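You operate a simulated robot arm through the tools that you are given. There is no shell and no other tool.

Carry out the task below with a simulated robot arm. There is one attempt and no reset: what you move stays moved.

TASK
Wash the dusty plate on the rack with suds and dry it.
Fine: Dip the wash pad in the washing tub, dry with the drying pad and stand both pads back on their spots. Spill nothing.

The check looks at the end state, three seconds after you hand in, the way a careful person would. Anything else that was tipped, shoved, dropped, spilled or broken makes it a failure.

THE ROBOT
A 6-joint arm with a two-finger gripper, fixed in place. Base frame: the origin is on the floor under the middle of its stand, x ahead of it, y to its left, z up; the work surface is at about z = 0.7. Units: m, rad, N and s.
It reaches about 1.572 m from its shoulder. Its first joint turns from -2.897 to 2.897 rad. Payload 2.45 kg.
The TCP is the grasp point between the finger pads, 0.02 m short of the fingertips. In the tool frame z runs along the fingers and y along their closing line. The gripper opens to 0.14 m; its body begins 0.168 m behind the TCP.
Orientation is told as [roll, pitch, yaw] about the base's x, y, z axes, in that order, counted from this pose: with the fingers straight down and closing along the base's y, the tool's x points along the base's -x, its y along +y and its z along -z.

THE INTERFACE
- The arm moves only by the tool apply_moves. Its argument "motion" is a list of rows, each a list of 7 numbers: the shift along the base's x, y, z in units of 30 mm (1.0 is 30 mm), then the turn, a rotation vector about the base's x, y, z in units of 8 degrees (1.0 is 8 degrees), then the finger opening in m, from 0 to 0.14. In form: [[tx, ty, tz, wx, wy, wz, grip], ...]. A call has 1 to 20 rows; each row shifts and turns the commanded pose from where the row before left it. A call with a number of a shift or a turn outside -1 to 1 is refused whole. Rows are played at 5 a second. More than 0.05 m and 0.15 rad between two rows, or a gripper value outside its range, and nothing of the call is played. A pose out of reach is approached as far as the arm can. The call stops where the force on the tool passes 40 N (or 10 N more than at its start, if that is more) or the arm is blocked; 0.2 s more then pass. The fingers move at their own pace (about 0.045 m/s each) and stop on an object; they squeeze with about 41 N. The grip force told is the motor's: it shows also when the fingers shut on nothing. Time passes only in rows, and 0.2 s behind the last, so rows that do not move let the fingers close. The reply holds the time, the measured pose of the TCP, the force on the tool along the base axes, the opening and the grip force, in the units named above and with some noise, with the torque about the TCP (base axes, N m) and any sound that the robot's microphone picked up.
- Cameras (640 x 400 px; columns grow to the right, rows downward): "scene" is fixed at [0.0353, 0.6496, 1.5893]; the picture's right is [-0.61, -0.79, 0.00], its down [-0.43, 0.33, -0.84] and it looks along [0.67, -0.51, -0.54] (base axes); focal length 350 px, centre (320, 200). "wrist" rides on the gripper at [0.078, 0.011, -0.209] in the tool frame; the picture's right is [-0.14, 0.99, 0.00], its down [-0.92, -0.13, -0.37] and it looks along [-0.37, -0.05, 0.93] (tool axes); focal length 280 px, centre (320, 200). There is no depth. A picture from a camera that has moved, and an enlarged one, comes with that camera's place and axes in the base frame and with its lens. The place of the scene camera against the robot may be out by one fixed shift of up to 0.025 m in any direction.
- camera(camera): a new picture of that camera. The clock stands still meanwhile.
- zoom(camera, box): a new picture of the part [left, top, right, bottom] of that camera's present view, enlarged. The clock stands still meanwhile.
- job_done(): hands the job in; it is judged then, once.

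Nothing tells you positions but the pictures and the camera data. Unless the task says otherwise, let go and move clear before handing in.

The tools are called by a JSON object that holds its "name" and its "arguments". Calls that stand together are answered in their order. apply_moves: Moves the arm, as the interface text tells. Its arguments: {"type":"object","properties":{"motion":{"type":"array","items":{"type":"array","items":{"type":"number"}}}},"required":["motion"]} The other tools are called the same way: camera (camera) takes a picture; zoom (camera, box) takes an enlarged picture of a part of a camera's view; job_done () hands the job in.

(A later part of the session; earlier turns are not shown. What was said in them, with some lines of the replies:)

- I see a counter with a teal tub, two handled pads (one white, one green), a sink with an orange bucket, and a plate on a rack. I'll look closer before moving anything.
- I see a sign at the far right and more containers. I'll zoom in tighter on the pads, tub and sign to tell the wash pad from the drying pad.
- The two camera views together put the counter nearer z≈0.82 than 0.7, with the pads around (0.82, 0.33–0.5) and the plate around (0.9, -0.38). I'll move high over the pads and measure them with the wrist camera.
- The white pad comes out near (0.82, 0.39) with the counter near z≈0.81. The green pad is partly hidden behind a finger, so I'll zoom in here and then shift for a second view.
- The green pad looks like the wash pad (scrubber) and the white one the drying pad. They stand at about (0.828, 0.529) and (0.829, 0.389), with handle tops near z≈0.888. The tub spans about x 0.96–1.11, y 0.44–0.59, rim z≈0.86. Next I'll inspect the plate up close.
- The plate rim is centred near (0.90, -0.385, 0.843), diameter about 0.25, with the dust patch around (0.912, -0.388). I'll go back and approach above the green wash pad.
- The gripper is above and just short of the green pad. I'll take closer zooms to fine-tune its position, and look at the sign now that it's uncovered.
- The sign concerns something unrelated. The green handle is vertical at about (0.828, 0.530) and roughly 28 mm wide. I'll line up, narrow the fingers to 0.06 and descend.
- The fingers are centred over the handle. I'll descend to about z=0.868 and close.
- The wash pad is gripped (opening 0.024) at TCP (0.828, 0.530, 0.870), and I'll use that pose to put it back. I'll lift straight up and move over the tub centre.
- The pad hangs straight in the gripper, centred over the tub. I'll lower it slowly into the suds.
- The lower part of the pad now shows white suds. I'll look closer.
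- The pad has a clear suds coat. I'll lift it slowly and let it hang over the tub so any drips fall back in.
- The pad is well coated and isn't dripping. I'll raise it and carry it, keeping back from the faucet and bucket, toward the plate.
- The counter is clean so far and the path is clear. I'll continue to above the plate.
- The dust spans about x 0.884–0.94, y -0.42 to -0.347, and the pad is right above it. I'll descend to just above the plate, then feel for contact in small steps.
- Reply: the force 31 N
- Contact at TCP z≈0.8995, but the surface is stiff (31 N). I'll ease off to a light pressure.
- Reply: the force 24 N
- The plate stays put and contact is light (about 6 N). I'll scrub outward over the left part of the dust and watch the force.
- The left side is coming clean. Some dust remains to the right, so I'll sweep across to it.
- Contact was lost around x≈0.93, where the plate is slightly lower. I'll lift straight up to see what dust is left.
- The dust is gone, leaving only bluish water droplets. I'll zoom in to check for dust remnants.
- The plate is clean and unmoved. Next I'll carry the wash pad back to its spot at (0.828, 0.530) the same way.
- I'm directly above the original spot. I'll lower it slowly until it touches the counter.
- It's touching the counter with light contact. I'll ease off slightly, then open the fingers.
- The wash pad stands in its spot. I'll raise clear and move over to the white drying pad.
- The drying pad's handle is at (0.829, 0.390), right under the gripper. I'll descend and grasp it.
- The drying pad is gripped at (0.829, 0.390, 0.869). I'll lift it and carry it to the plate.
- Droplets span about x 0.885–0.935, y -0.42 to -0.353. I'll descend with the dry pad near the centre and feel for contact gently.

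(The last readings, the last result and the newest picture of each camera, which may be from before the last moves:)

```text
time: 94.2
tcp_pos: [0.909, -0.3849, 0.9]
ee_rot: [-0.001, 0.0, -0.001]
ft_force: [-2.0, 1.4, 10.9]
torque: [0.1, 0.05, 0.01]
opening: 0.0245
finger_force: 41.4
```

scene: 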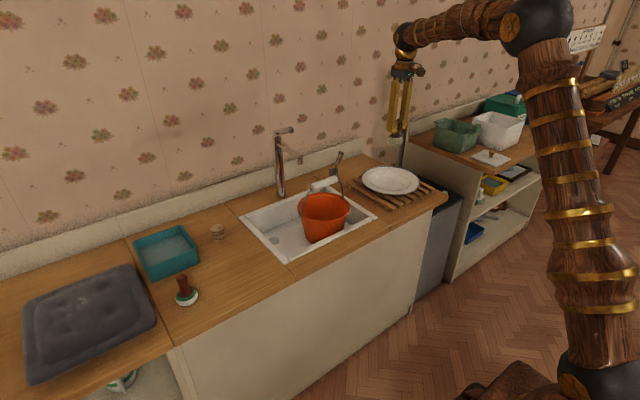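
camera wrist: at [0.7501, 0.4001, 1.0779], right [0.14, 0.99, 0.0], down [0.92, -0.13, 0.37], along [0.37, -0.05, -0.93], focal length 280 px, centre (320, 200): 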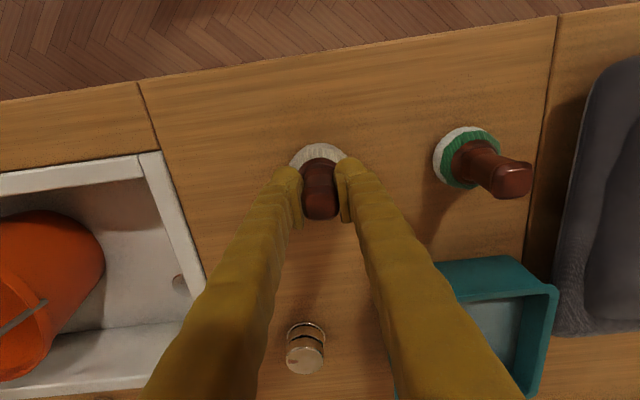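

Light contact (about 11 N). I'll wipe over the wet area in the same raster and check the force.

{"name": "apply_moves", "arguments": {"motion": [[-0.2, 0, 0.01, 0, 0, 0, 0.01], [-0.2, 0, 0, 0, 0, 0, 0.01], [-0.2, 0, 0, 0, 0, 0, 0.01], [0, -0.2, 0, 0, 0, 0, 0.01], [0, -0.2, 0, 0, 0, 0, 0.01], [0, -0.2, 0, 0, 0, 0, 0.01], [0, -0.2, 0, 0, 0, 0, 0.01], [0, 0, 0, 0, 0, 0, 0.01]]}}

{"name": "apply_moves", "arguments": {"motion": [[0.2, 0, -0.005, 0, 0, 0, 0.01], [0.2, 0, -0.005, 0, 0, 0, 0.01], [0.2, 0, -0.005, 0, 0, 0, 0.01], [0.2, 0, -0.005, 0, 0, 0, 0.01], [0, 0, 0, 0, 0, 0, 0.01]]}}

```text
time: 96.0
tcp_pos: [0.8915, -0.4083, 0.8995]
ee_rot: [-0.001, -0.002, -0.001]
ft_force: [1.5, 3.8, 12.0]
torque: [-0.02, 0.05, -0.02]
opening: 0.0244
finger_force: 41.0
```

```text
time: 97.2
tcp_pos: [0.9145, -0.4096, 0.9004]
ee_rot: [-0.001, -0.002, -0.002]
ft_force: [-9.8, 0.5, 25.2]
torque: [0.08, 0.28, 0.03]
opening: 0.0246
finger_force: 41.1
```

{"name": "apply_moves", "arguments": {"motion": [[0, 0.2, 0.02, 0, 0, 0, 0.01], [0, 0.2, 0, 0, 0, 0, 0.01], [0, 0.2, 0, 0, 0, 0, 0.01], [0, 0.2, 0, 0, 0, 0, 0.01], [0, 0, 0, 0, 0, 0, 0.01]]}}

{"name": "apply_moves", "arguments": {"motion": [[0, 0.2, -0.005, 0, 0, 0, 0.01], [0, 0.2, -0.005, 0, 0, 0, 0.01], [0, 0.2, -0.005, 0, 0, 0, 0.01], [0, 0.2, 0, 0, 0, 0, 0.01], [0, 0, 0, 0, 0, 0, 0.01]]}}

{"name": "apply_moves", "arguments": {"motion": [[-0.2, 0, 0, 0, 0, 0, 0.01], [-0.2, 0, 0, 0, 0, 0, 0.01], [-0.2, 0, 0, 0, 0, 0, 0.01], [-0.2, 0, 0, 0, 0, 0, 0.01], [0, 0, 0, 0, 0, 0, 0.01]]}}

{"name": "zoom", "arguments": {"camera": "scene", "box": [350, 130, 430, 210]}}

{"name": "zoom", "arguments": {"camera": "wrist", "box": [220, 30, 420, 240]}}

```text
time: 98.4
tcp_pos: [0.9145, -0.3848, 0.8994]
ee_rot: [0.001, -0.001, -0.001]
ft_force: [0.5, -2.5, 8.7]
torque: [0.06, -0.13, -0.03]
opening: 0.0246
finger_force: 41.0
```

```text
time: 99.6
tcp_pos: [0.9156, -0.3608, 0.8991]
ee_rot: [-0.003, -0.001, 0.0]
ft_force: [1.7, -6.9, 13.4]
torque: [-0.13, -0.12, -0.06]
opening: 0.0245
finger_force: 40.9
```

```text
time: 100.8
tcp_pos: [0.8936, -0.3605, 0.8989]
ee_rot: [-0.002, 0.0, 0.001]
ft_force: [7.3, 0.1, 17.3]
torque: [0.04, -0.2, -0.01]
opening: 0.0243
finger_force: 41.0
```

```text
5.00 times, centred on (390, 170) of scene
camera zoom: at [0.0353, 0.6496, 1.5893], right [-0.61, -0.79, 0.0], down [-0.43, 0.33, -0.84], along [0.67, -0.51, -0.54], focal length 1753 px, centre (-30, 350)
```

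zoom: 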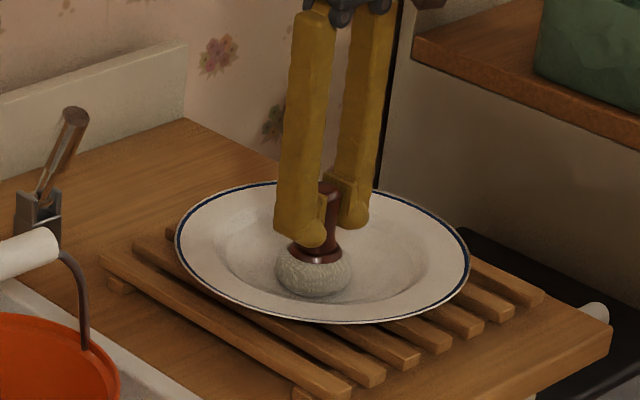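

```text
1.90 times, centred on (320, 135) of wrist
camera zoom: at [0.8138, -0.3493, 1.107], right [0.14, 0.99, 0.0], down [0.92, -0.13, 0.37], along [0.37, -0.05, -0.93], focal length 534 px, centre (320, 324)
```

zoom: 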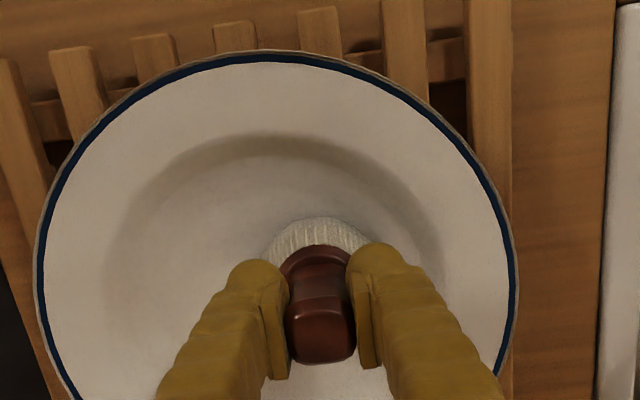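

Visible droplets have gone where I wiped. I'll do another pass, including the far edge.

{"name": "apply_moves", "arguments": {"motion": [[0, -0.2, 0.012, 0, 0, 0, 0.01], [0, -0.2, 0, 0, 0, 0, 0.01], [0, -0.2, 0, 0, 0, 0, 0.01], [0, -0.2, 0, 0, 0, 0, 0.01], [0, -0.2, 0, 0, 0, 0, 0.01], [0, -0.2, 0, 0, 0, 0, 0.01], [0, -0.2, 0, 0, 0, 0, 0.01], [0, -0.2, 0, 0, 0, 0, 0.01], [0, 0, 0, 0, 0, 0, 0.01]]}}

{"name": "apply_moves", "arguments": {"motion": [[0.2, 0.05, 0, 0, 0, 0, 0.01], [0.2, 0.05, 0, 0, 0, 0, 0.01], [0.2, 0.05, 0, 0, 0, 0, 0.01], [0.2, 0.05, 0, 0, 0, 0, 0.01], [0.2, 0.05, 0, 0, 0, 0, 0.01], [0.2, 0.05, 0, 0, 0, 0, 0.01], [0, 0, 0, 0, 0, 0, 0.01]]}}

```text
time: 102.8
tcp_pos: [0.8901, -0.4094, 0.8993]
ee_rot: [-0.002, -0.002, 0.001]
ft_force: [0.9, 2.6, 9.6]
torque: [-0.09, -0.01, 0.03]
opening: 0.0244
finger_force: 40.5
```

```text
time: 104.4
tcp_pos: [0.927, -0.3994, 0.8985]
ee_rot: [-0.001, 0.001, 0.0]
ft_force: [-0.7, -0.3, -0.5]
torque: [-0.02, 0.01, 0.03]
opening: 0.0244
finger_force: 40.8
```

{"name": "apply_moves", "arguments": {"motion": [[0, 0, -0.025, 0, 0, 0, 0.01], [0, 0, 0, 0, 0, 0, 0.01]]}}

{"name": "apply_moves", "arguments": {"motion": [[0, 0, -0.02, 0, 0, 0, 0.01], [0, 0, 0, 0, 0, 0, 0.01]]}}

```text
time: 105.0
tcp_pos: [0.9279, -0.3995, 0.8985]
ee_rot: [-0.002, -0.001, -0.001]
ft_force: [0.2, 0.7, 8.9]
torque: [0.05, 0.04, -0.01]
opening: 0.0246
finger_force: 41.6
```

```text
time: 105.6
tcp_pos: [0.9274, -0.3987, 0.8984]
ee_rot: [-0.002, -0.002, 0.001]
ft_force: [-2.1, 1.5, 17.5]
torque: [0.11, 0.13, 0.0]
opening: 0.0247
finger_force: 40.6
```

{"name": "apply_moves", "arguments": {"motion": [[0, 0.2, 0.01, 0, 0, 0, 0.01], [0, 0.2, 0, 0, 0, 0, 0.01], [0, 0.2, 0, 0, 0, 0, 0.01], [0, 0.2, 0, 0, 0, 0, 0.01], [0, 0.2, 0, 0, 0, 0, 0.01], [0, 0, 0, 0, 0, 0, 0.01]]}}

{"name": "apply_moves", "arguments": {"motion": [[-0.2, -0.1, 0.008, 0, 0, 0, 0.01], [-0.2, -0.1, 0.008, 0, 0, 0, 0.01], [-0.2, -0.1, 0.008, 0, 0, 0, 0.01], [-0.2, -0.1, 0.008, 0, 0, 0, 0.01], [0, 0, 0, 0, 0, 0, 0.01]]}}

{"name": "apply_moves", "arguments": {"motion": [[0, 0, 0.3, 0, 0, 0, 0.01], [0, 0, 0.6, 0, 0, 0, 0.01], [0, 0, 0.9, 0, 0, 0, 0.01], [0, 0, 0.9, 0, 0, 0, 0.01], [0, 0, 0.9, 0, 0, 0, 0.01], [0, 0, 0.6, 0, 0, 0, 0.01], [0, 0, 0, 0, 0, 0, 0.01]]}}

{"name": "zoom", "arguments": {"camera": "scene", "box": [375, 170, 407, 190]}}

{"name": "zoom", "arguments": {"camera": "scene", "box": [355, 160, 425, 200]}}

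{"name": "zoom", "arguments": {"camera": "wrist", "box": [220, 30, 420, 240]}}

```text
time: 107.0
tcp_pos: [0.9277, -0.3705, 0.8998]
ee_rot: [0.0, -0.003, 0.0]
ft_force: [-1.5, -8.6, 21.6]
torque: [-0.05, 0.02, 0.0]
opening: 0.0244
finger_force: 41.1
```

```text
time: 108.2
tcp_pos: [0.9041, -0.3819, 0.8989]
ee_rot: [-0.003, -0.002, 0.0]
ft_force: [4.6, 0.4, 11.0]
torque: [-0.11, -0.08, 0.0]
opening: 0.0244
finger_force: 40.6
```

```text
time: 109.8
tcp_pos: [0.9029, -0.3809, 1.0264]
ee_rot: [-0.001, 0.002, 0.0]
ft_force: [-0.4, -0.3, -1.1]
torque: [0.03, -0.02, -0.02]
opening: 0.0245
finger_force: 41.5
```

```text
16.00 times, centred on (391, 180) of scene
camera zoom: at [0.0353, 0.6496, 1.5893], right [-0.61, -0.79, 0.0], down [-0.43, 0.33, -0.84], along [0.67, -0.51, -0.54], focal length 5608 px, centre (-816, 520)
```

zoom: 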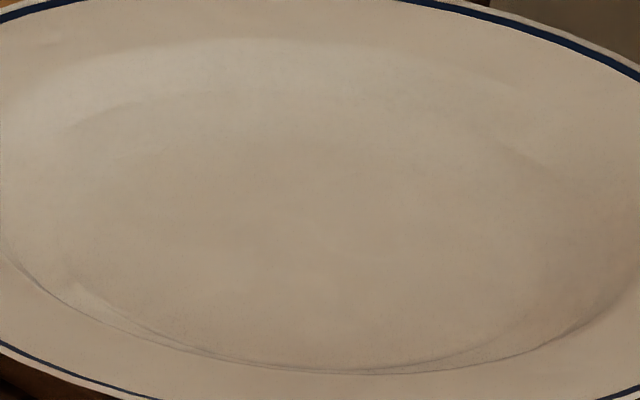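

```text
9.14 times, centred on (390, 180) of scene
camera zoom: at [0.0353, 0.6496, 1.5893], right [-0.61, -0.79, 0.0], down [-0.43, 0.33, -0.84], along [0.67, -0.51, -0.54], focal length 3205 px, centre (-320, 383)
```

zoom: 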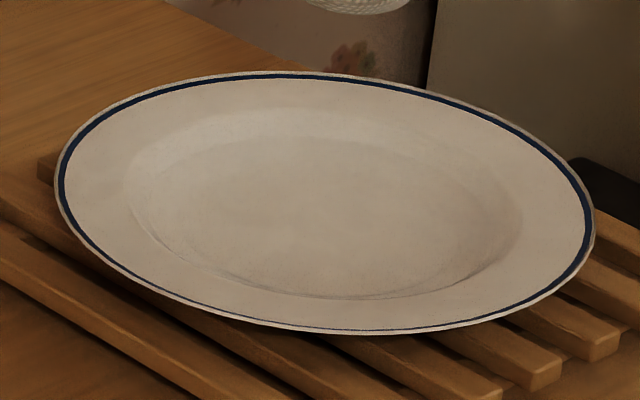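

```text
1.90 times, centred on (320, 135) of wrist
camera zoom: at [0.8237, -0.3707, 1.2338], right [0.14, 0.99, 0.0], down [0.92, -0.13, 0.37], along [0.37, -0.05, -0.93], focal length 534 px, centre (320, 324)
```

zoom: 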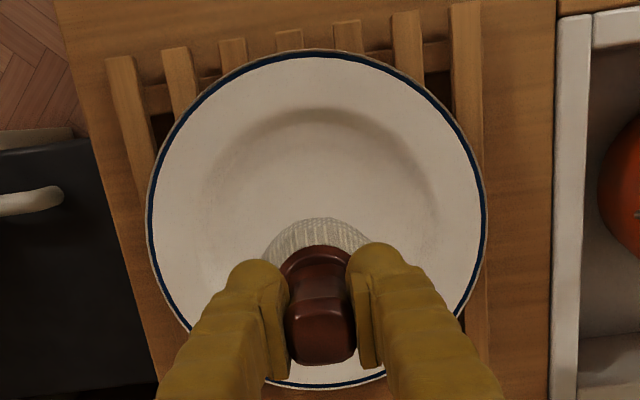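

The plate is clean, dry and in place. I'll return the drying pad to its spot at (0.829, 0.390).

{"name": "apply_moves", "arguments": {"motion": [[0, 0, 1, 0, 0, 0, 0.01], [0, 0, 1, 0, 0, 0, 0.01], [-0.9, 0.6, 0, 0, 0, 0, 0.01], [-0.9, 0.6, 0, 0, 0, 0, 0.01], [-0.9, 0.6, 0, 0, 0, 0, 0.01], [-0.9, 0.6, 0, 0, 0, 0, 0.01], [-0.9, 0.6, 0, 0, 0, 0, 0.01], [-0.45, 0.6, 0, 0, 0, 0, 0.01], [0, 1, 0, 0, 0, 0, 0.01], [0, 1, 0, 0, 0, 0, 0.01], [0, 1, 0, 0, 0, 0, 0.01], [0, 1, 0, 0, 0, 0, 0.01], [0, 1, 0, 0, 0, 0, 0.01], [0, 1, 0, 0, 0, 0, 0.01], [0, 1, 0, 0, 0, 0, 0.01], [0, 1, 0, 0, 0, 0, 0.01], [0, 1, 0, 0, 0, 0, 0.01], [0, 1, 0, 0, 0, 0, 0.01], [0, 1, 0, 0, 0, 0, 0.01], [0, 1, 0, 0, 0, 0, 0.01]]}}

{"name": "apply_moves", "arguments": {"motion": [[0, 1, 0, 0, 0, 0, 0.01], [0, 1, 0, 0, 0, 0, 0.01], [0, 1, 0, 0, 0, 0, 0.01], [0, 1, 0, 0, 0, 0, 0.01], [0, 1, 0, 0, 0, 0, 0.01], [0, 1, 0, 0, 0, 0, 0.01], [0, 1, 0, 0, 0, 0, 0.01], [0.6, 1, 0, 0, 0, 0, 0.01], [0.8, 1, 0, 0, 0, 0, 0.01], [0.8, 0.8, 0, 0, 0, 0, 0.01], [0.27, 0.3, -0.5, 0, 0, 0, 0.01], [0, 0, -0.8, 0, 0, 0, 0.01], [0, 0, -0.8, 0, 0, 0, 0.01], [0, 0, -0.8, 0, 0, 0, 0.01], [0, 0, 0, 0, 0, 0, 0.01]]}}

{"name": "camera", "arguments": {"camera": "wrist"}}

{"name": "camera", "arguments": {"camera": "scene"}}

```text
time: 114.0
tcp_pos: [0.7545, 0.0864, 1.0855]
ee_rot: [0.001, -0.002, 0.0]
ft_force: [-0.1, 0.2, -1.3]
torque: [0.04, -0.02, 0.05]
opening: 0.0245
finger_force: 41.0
```

```text
time: 117.2
tcp_pos: [0.8291, 0.3892, 0.998]
ee_rot: [-0.002, -0.001, 0.0]
ft_force: [0.3, -0.8, -0.2]
torque: [-0.02, 0.03, 0.0]
opening: 0.0245
finger_force: 40.8
```

```text
taken
camera wrist: at [0.7513, 0.3997, 1.2065], right [0.14, 0.99, 0.0], down [0.92, -0.13, 0.37], along [0.37, -0.05, -0.93], focal length 280 px, centre (320, 200)
```

wrist: 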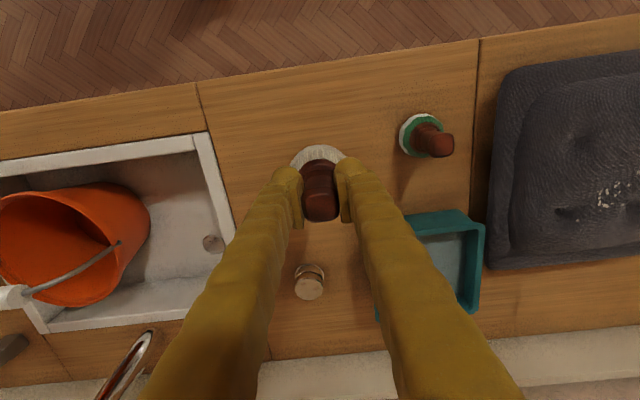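

```text
taken
```

scene: 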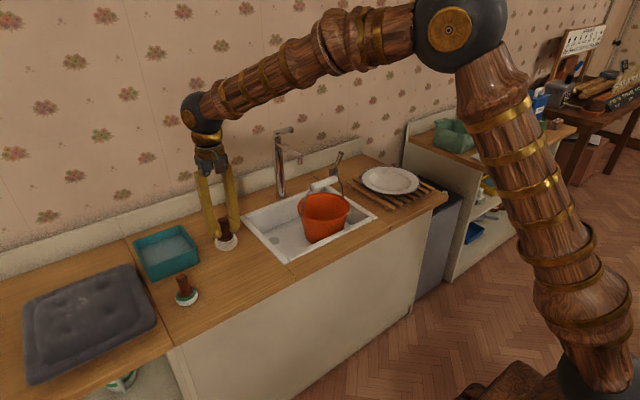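

I'm directly above the white pad's original spot and all else looks undisturbed. I'll lower it until it just touches the counter.

{"name": "apply_moves", "arguments": {"motion": [[0, 0, -0.6, 0, 0, 0, 0.01], [0, 0, -0.8, 0, 0, 0, 0.01], [0, 0, -0.8, 0, 0, 0, 0.01], [0, 0, -0.8, 0, 0, 0, 0.01], [0, 0, -0.5, 0, 0, 0, 0.01], [0, 0, -0.4, 0, 0, 0, 0.01], [0, 0, -0.2, 0, 0, 0, 0.01], [0, 0, 0, 0, 0, 0, 0.01]]}}

{"name": "apply_moves", "arguments": {"motion": [[0, 0, -0.05, 0, 0, 0, 0.01], [0, 0, 0, 0, 0, 0, 0.01]]}}

{"name": "apply_moves", "arguments": {"motion": [[0, 0, -0.05, 0, 0, 0, 0.01], [0, 0, 0, 0, 0, 0, 0.01]]}}

```text
time: 119.0
tcp_pos: [0.8287, 0.389, 0.8743]
ee_rot: [-0.002, 0.002, 0.001]
ft_force: [-0.1, 0.2, -0.9]
torque: [0.05, -0.01, 0.01]
opening: 0.0245
finger_force: 41.2
```

```text
time: 119.6
tcp_pos: [0.8295, 0.3896, 0.8736]
ee_rot: [-0.003, 0.0, 0.0]
ft_force: [0.0, -0.4, -0.9]
torque: [-0.02, 0.01, 0.02]
opening: 0.0244
finger_force: 41.0
```

```text
time: 120.2
tcp_pos: [0.8293, 0.3888, 0.8721]
ee_rot: [-0.002, 0.0, -0.001]
ft_force: [0.9, 0.2, -0.4]
torque: [0.0, 0.0, -0.03]
opening: 0.0245
finger_force: 40.7
```

{"name": "apply_moves", "arguments": {"motion": [[0, 0, -0.04, 0, 0, 0, 0.01], [0, 0, 0, 0, 0, 0, 0.01]]}}

{"name": "apply_moves", "arguments": {"motion": [[0, 0, -0.03, 0, 0, 0, 0.01], [0, 0, 0, 0, 0, 0, 0.01]]}}

{"name": "apply_moves", "arguments": {"motion": [[0, 0, -0.02, 0, 0, 0, 0.01], [0, 0, 0, 0, 0, 0, 0.01]]}}

```text
time: 120.8
tcp_pos: [0.829, 0.3886, 0.8714]
ee_rot: [-0.001, -0.001, -0.001]
ft_force: [0.5, -0.7, -0.9]
torque: [0.04, 0.0, 0.0]
opening: 0.0244
finger_force: 40.9
```

```text
time: 121.4
tcp_pos: [0.8295, 0.3894, 0.8681]
ee_rot: [-0.003, 0.0, -0.001]
ft_force: [1.0, -0.1, -0.8]
torque: [-0.01, -0.01, 0.0]
opening: 0.0244
finger_force: 40.9
```

```text
time: 122.0
tcp_pos: [0.8283, 0.3895, 0.8695]
ee_rot: [0.0, 0.0, 0.001]
ft_force: [-0.5, 0.1, -0.7]
torque: [0.02, 0.0, -0.03]
opening: 0.0243
finger_force: 40.8
```

{"name": "apply_moves", "arguments": {"motion": [[0, 0, -0.02, 0, 0, 0, 0.01], [0, 0, 0, 0, 0, 0, 0.01]]}}

{"name": "apply_moves", "arguments": {"motion": [[0, 0, -0.02, 0, 0, 0, 0.01], [0, 0, 0, 0, 0, 0, 0.01]]}}

```text
time: 122.6
tcp_pos: [0.8298, 0.3889, 0.8687]
ee_rot: [-0.001, -0.001, -0.001]
ft_force: [-0.5, 0.5, 2.1]
torque: [0.05, 0.16, -0.03]
opening: 0.0245
finger_force: 40.7
```

```text
time: 123.2
tcp_pos: [0.8289, 0.391, 0.8675]
ee_rot: [0.0, -0.001, 0.0]
ft_force: [-5.8, -1.9, 14.3]
torque: [-0.12, 0.39, -0.01]
opening: 0.0247
finger_force: 41.0
```

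The pad is on the counter. I'll ease off the pressure and release.

{"name": "apply_moves", "arguments": {"motion": [[0, 0, 0.022, 0, 0, 0, 0.01], [0, 0, 0, 0, 0, 0, 0.01], [0, 0, 0, 0, 0, 0, 0.03], [0, 0, 0, 0, 0, 0, 0.05], [0, 0, 0, 0, 0, 0, 0.06], [0, 0, 0, 0, 0, 0, 0.06], [0, 0, 0, 0, 0, 0, 0.06]]}}

{"name": "zoom", "arguments": {"camera": "scene", "box": [130, 210, 290, 310]}}

{"name": "camera", "arguments": {"camera": "wrist"}}

```text
time: 124.8
tcp_pos: [0.8294, 0.391, 0.8681]
ee_rot: [-0.003, 0.001, 0.0]
ft_force: [0.6, 0.6, 0.5]
torque: [0.01, -0.02, 0.04]
opening: 0.06
finger_force: 0.0
```

```text
4.00 times, centred on (210, 260) of scene
camera zoom: at [0.0353, 0.6496, 1.5893], right [-0.61, -0.79, 0.0], down [-0.43, 0.33, -0.84], along [0.67, -0.51, -0.54], focal length 1402 px, centre (760, -40)
```

zoom: 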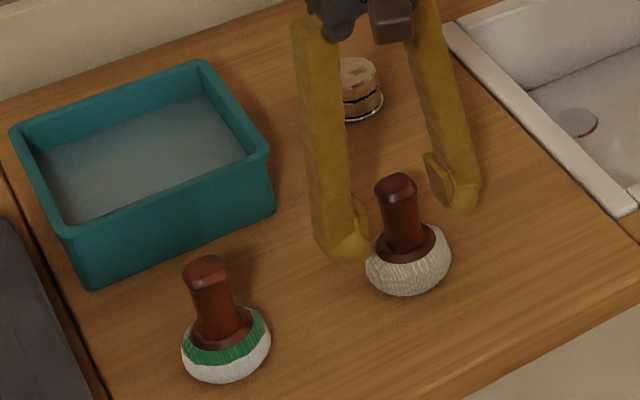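

```text
taken
camera wrist: at [0.7507, 0.4009, 1.0764], right [0.14, 0.99, 0.0], down [0.92, -0.13, 0.37], along [0.37, -0.05, -0.93], focal length 280 px, centre (320, 200)
```

wrist: 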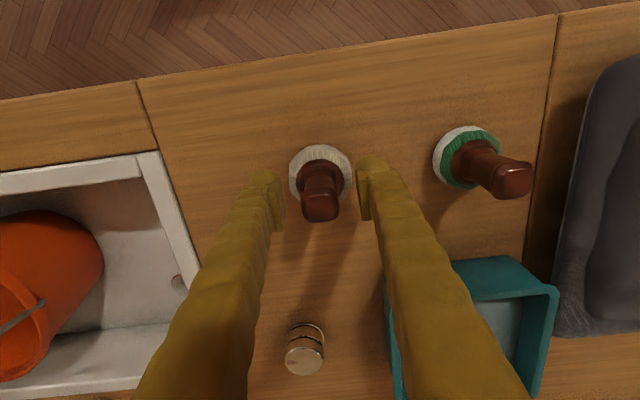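

Both pads stand upright in their places. I'll raise straight up and back away from the workspace, then do a final inspection.

{"name": "apply_moves", "arguments": {"motion": [[0, 0, 0.5, 0, 0, 0, 0.06], [0, 0, 0.8, 0, 0, 0, 0.06], [0, 0, 1, 0, 0, 0, 0.06], [0, 0, 1, 0, 0, 0, 0.06], [0, 0, 1, 0, 0, 0, 0.06], [0, 0, 1, 0, 0, 0, 0.06], [0, 0, 1, 0, 0, 0, 0.06], [-0.8, -0.5, 1, 0, 0, 0, 0.06], [-0.9, -0.8, 0.5, 0, 0, 0, 0.06], [-0.9, -0.8, 0, 0, 0, 0, 0.06], [-0.9, -0.8, 0, 0, 0, 0, 0.06], [-0.9, -0.8, 0, 0, 0, 0, 0.06], [0, 0, 0, 0, 0, 0, 0.06]]}}

{"name": "camera", "arguments": {"camera": "scene"}}

{"name": "zoom", "arguments": {"camera": "scene", "box": [120, 210, 280, 310]}}

{"name": "zoom", "arguments": {"camera": "scene", "box": [320, 140, 480, 240]}}

{"name": "zoom", "arguments": {"camera": "scene", "box": [230, 120, 390, 270]}}

{"name": "camera", "arguments": {"camera": "wrist"}}

```text
time: 127.6
tcp_pos: [0.6959, 0.2774, 1.1026]
ee_rot: [-0.002, -0.002, 0.0]
ft_force: [0.7, -0.2, 0.4]
torque: [0.0, 0.05, 0.01]
opening: 0.0601
finger_force: 0.1
```

```text
taken
```

scene: 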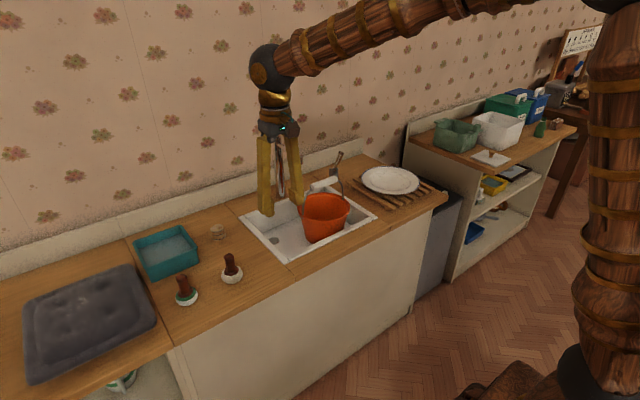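

```text
4.00 times, centred on (200, 260) of scene
camera zoom: at [0.0353, 0.6496, 1.5893], right [-0.61, -0.79, 0.0], down [-0.43, 0.33, -0.84], along [0.67, -0.51, -0.54], focal length 1402 px, centre (800, -40)
```

zoom: 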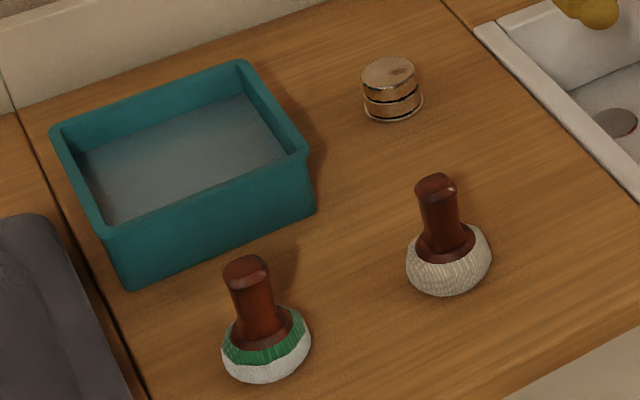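

```text
4.00 times, centred on (400, 190) of scene
camera zoom: at [0.0353, 0.6496, 1.5893], right [-0.61, -0.79, 0.0], down [-0.43, 0.33, -0.84], along [0.67, -0.51, -0.54], focal length 1402 px, centre (0, 240)
```

zoom: 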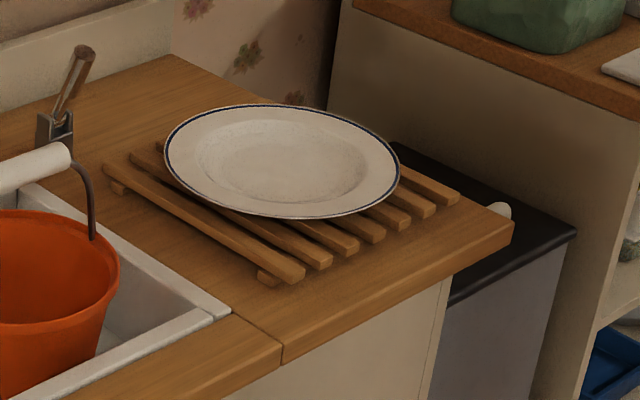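

```text
2.67 times, centred on (310, 195) of scene
camera zoom: at [0.0353, 0.6496, 1.5893], right [-0.61, -0.79, 0.0], down [-0.43, 0.33, -0.84], along [0.67, -0.51, -0.54], focal length 935 px, centre (347, 213)
```

zoom: 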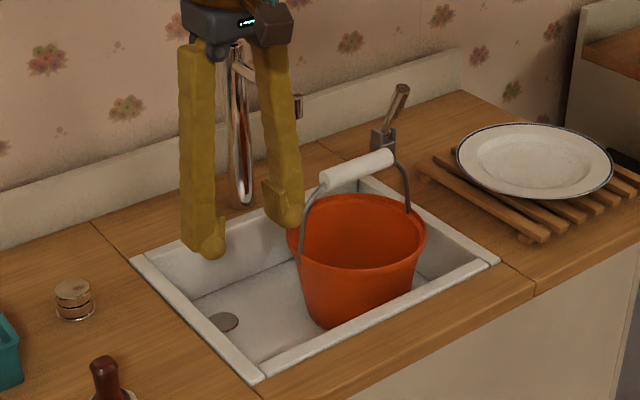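

```text
taken
camera wrist: at [0.6167, 0.288, 1.3102], right [0.14, 0.99, 0.0], down [0.92, -0.13, 0.37], along [0.37, -0.05, -0.93], focal length 280 px, centre (320, 200)
```

wrist: 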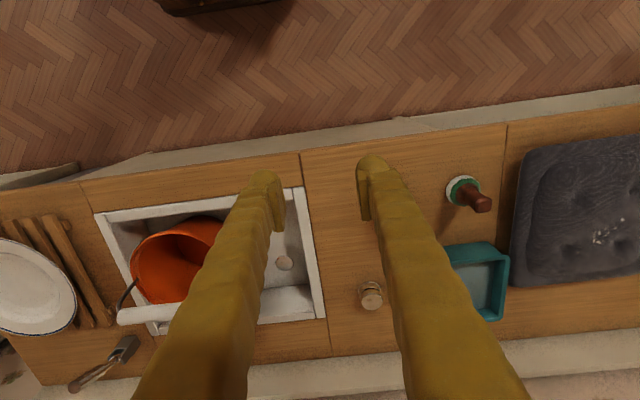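

Pads, plate, tub, bucket and tin all match the starting picture, with no spills. I'll take one last unobstructed close look at the plate before handing in.

{"name": "apply_moves", "arguments": {"motion": [[0, -1, 0, 0, 0, 0, 0.06], [0, -1, 0, 0, 0, 0, 0.06], [0, -1, 0, 0, 0, 0, 0.06], [0, -1, 0, 0, 0, 0, 0.06], [0, -1, 0, 0, 0, 0, 0.06], [0, -1, 0, 0, 0, 0, 0.06], [0, -1, 0, 0, 0, 0, 0.06], [0, -1, 0, 0, 0, 0, 0.06], [0, -1, 0, 0, 0, 0, 0.06], [0, -1, 0, 0, 0, 0, 0.06], [0, -1, 0, 0, 0, 0, 0.06], [0, -1, 0, 0, 0, 0, 0.06], [0, -1, 0, 0, 0, 0, 0.06], [0, -1, 0, 0, 0, 0, 0.06], [0, -1, 0, 0, 0, 0, 0.06], [0, -1, 0, 0, 0, 0, 0.06], [0, -1, 0, 0, 0, 0, 0.06], [0, -1, 0, 0, 0, 0, 0.06], [0, -1, 0, 0, 0, 0, 0.06], [0, -1, 0, 0, 0, 0, 0.06]]}}

{"name": "apply_moves", "arguments": {"motion": [[-0.2, -1, 0, 0, 0, 0, 0.14], [-0.2, -1, 0, 0, 0, 0, 0.14], [-0.2, -0.4, 0, 0, 0, 0, 0.14], [0, 0, 0, 0, 0, 0, 0.14], [0, 0, 0, 0, 0, 0, 0.14]]}}

{"name": "zoom", "arguments": {"camera": "wrist", "box": [250, 180, 430, 330]}}

{"name": "zoom", "arguments": {"camera": "wrist", "box": [300, 220, 390, 290]}}

{"name": "camera", "arguments": {"camera": "scene"}}

```text
time: 131.8
tcp_pos: [0.6951, -0.3203, 1.1039]
ee_rot: [-0.002, -0.001, 0.0]
ft_force: [-0.2, 0.5, -0.2]
torque: [-0.02, -0.01, 0.02]
opening: 0.0601
finger_force: 0.0
```

```text
time: 133.0
tcp_pos: [0.6782, -0.394, 1.1022]
ee_rot: [0.001, 0.0, 0.001]
ft_force: [-0.3, -0.6, 0.5]
torque: [0.01, -0.02, -0.03]
opening: 0.1401
finger_force: 0.1
```

```text
2.67 times, centred on (340, 255) of wrist
camera zoom: at [0.6004, -0.3839, 1.3116], right [0.14, 0.99, 0.0], down [0.92, -0.13, 0.37], along [0.37, -0.05, -0.93], focal length 748 px, centre (267, 53)
```

zoom: 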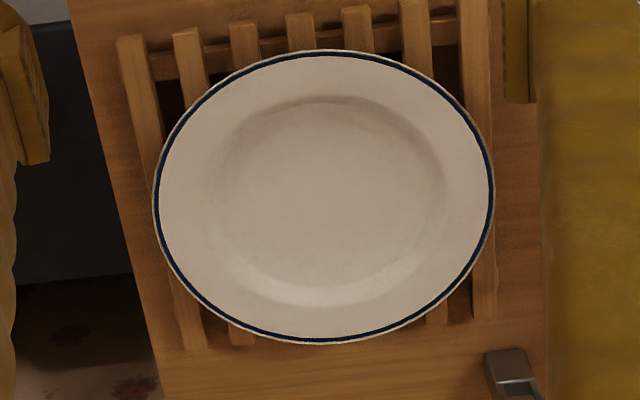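

```text
5.71 times, centred on (345, 255) of wrist
camera zoom: at [0.6004, -0.3839, 1.3116], right [0.14, 0.99, 0.0], down [0.92, -0.13, 0.37], along [0.37, -0.05, -0.93], focal length 1602 px, centre (177, -114)
```

zoom: 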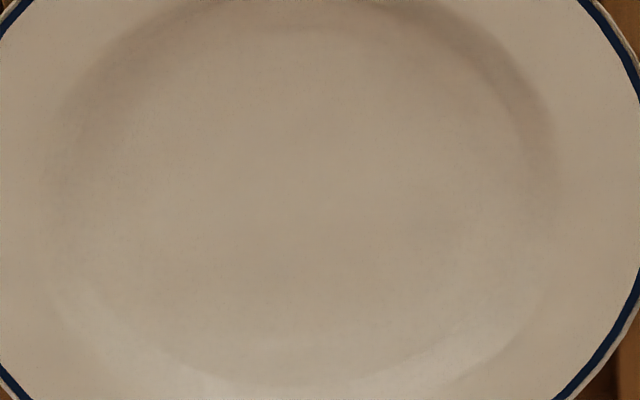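

```text
taken
```

scene: 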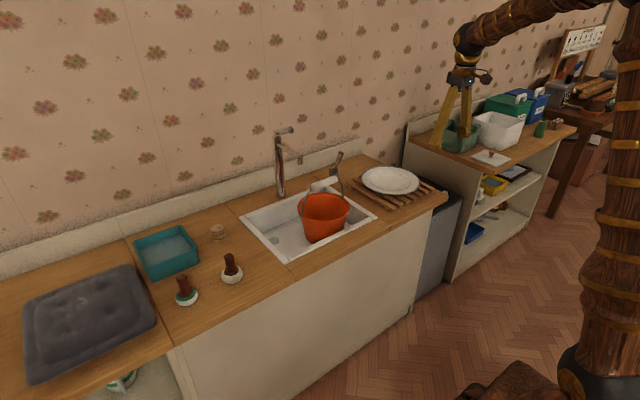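

The plate is clean and dry on the rack, both pads stand upright on their spots, nothing is spilled, and the gripper is empty and clear. I'm handing in the job.

{"name": "job_done", "arguments": {}}

```text
The job is handed in.
```

The plate is washed and dried, and it is still on the rack where it started. In the last close-up it showed no dust and no droplets.

- **Wash:** I took the green pad as the wash pad, because nothing in the scene labelled either one. It picked up a white suds coat in the teal tub, and scrubbing with it removed all the dust.
- **Dry:** I wiped the wet area with the white pad until no droplets were left.
- **Pads:** Both stand upright on their original spots. The green pad still has suds on its lower half.
- **Surroundings:** I saw no spills or drips, and the tub, bucket and tin look the same as in the first pictures. The gripper is empty and clear of everything.

One press with the wash pad reached about 31 N before I eased off; the plate did not move and shows no damage.
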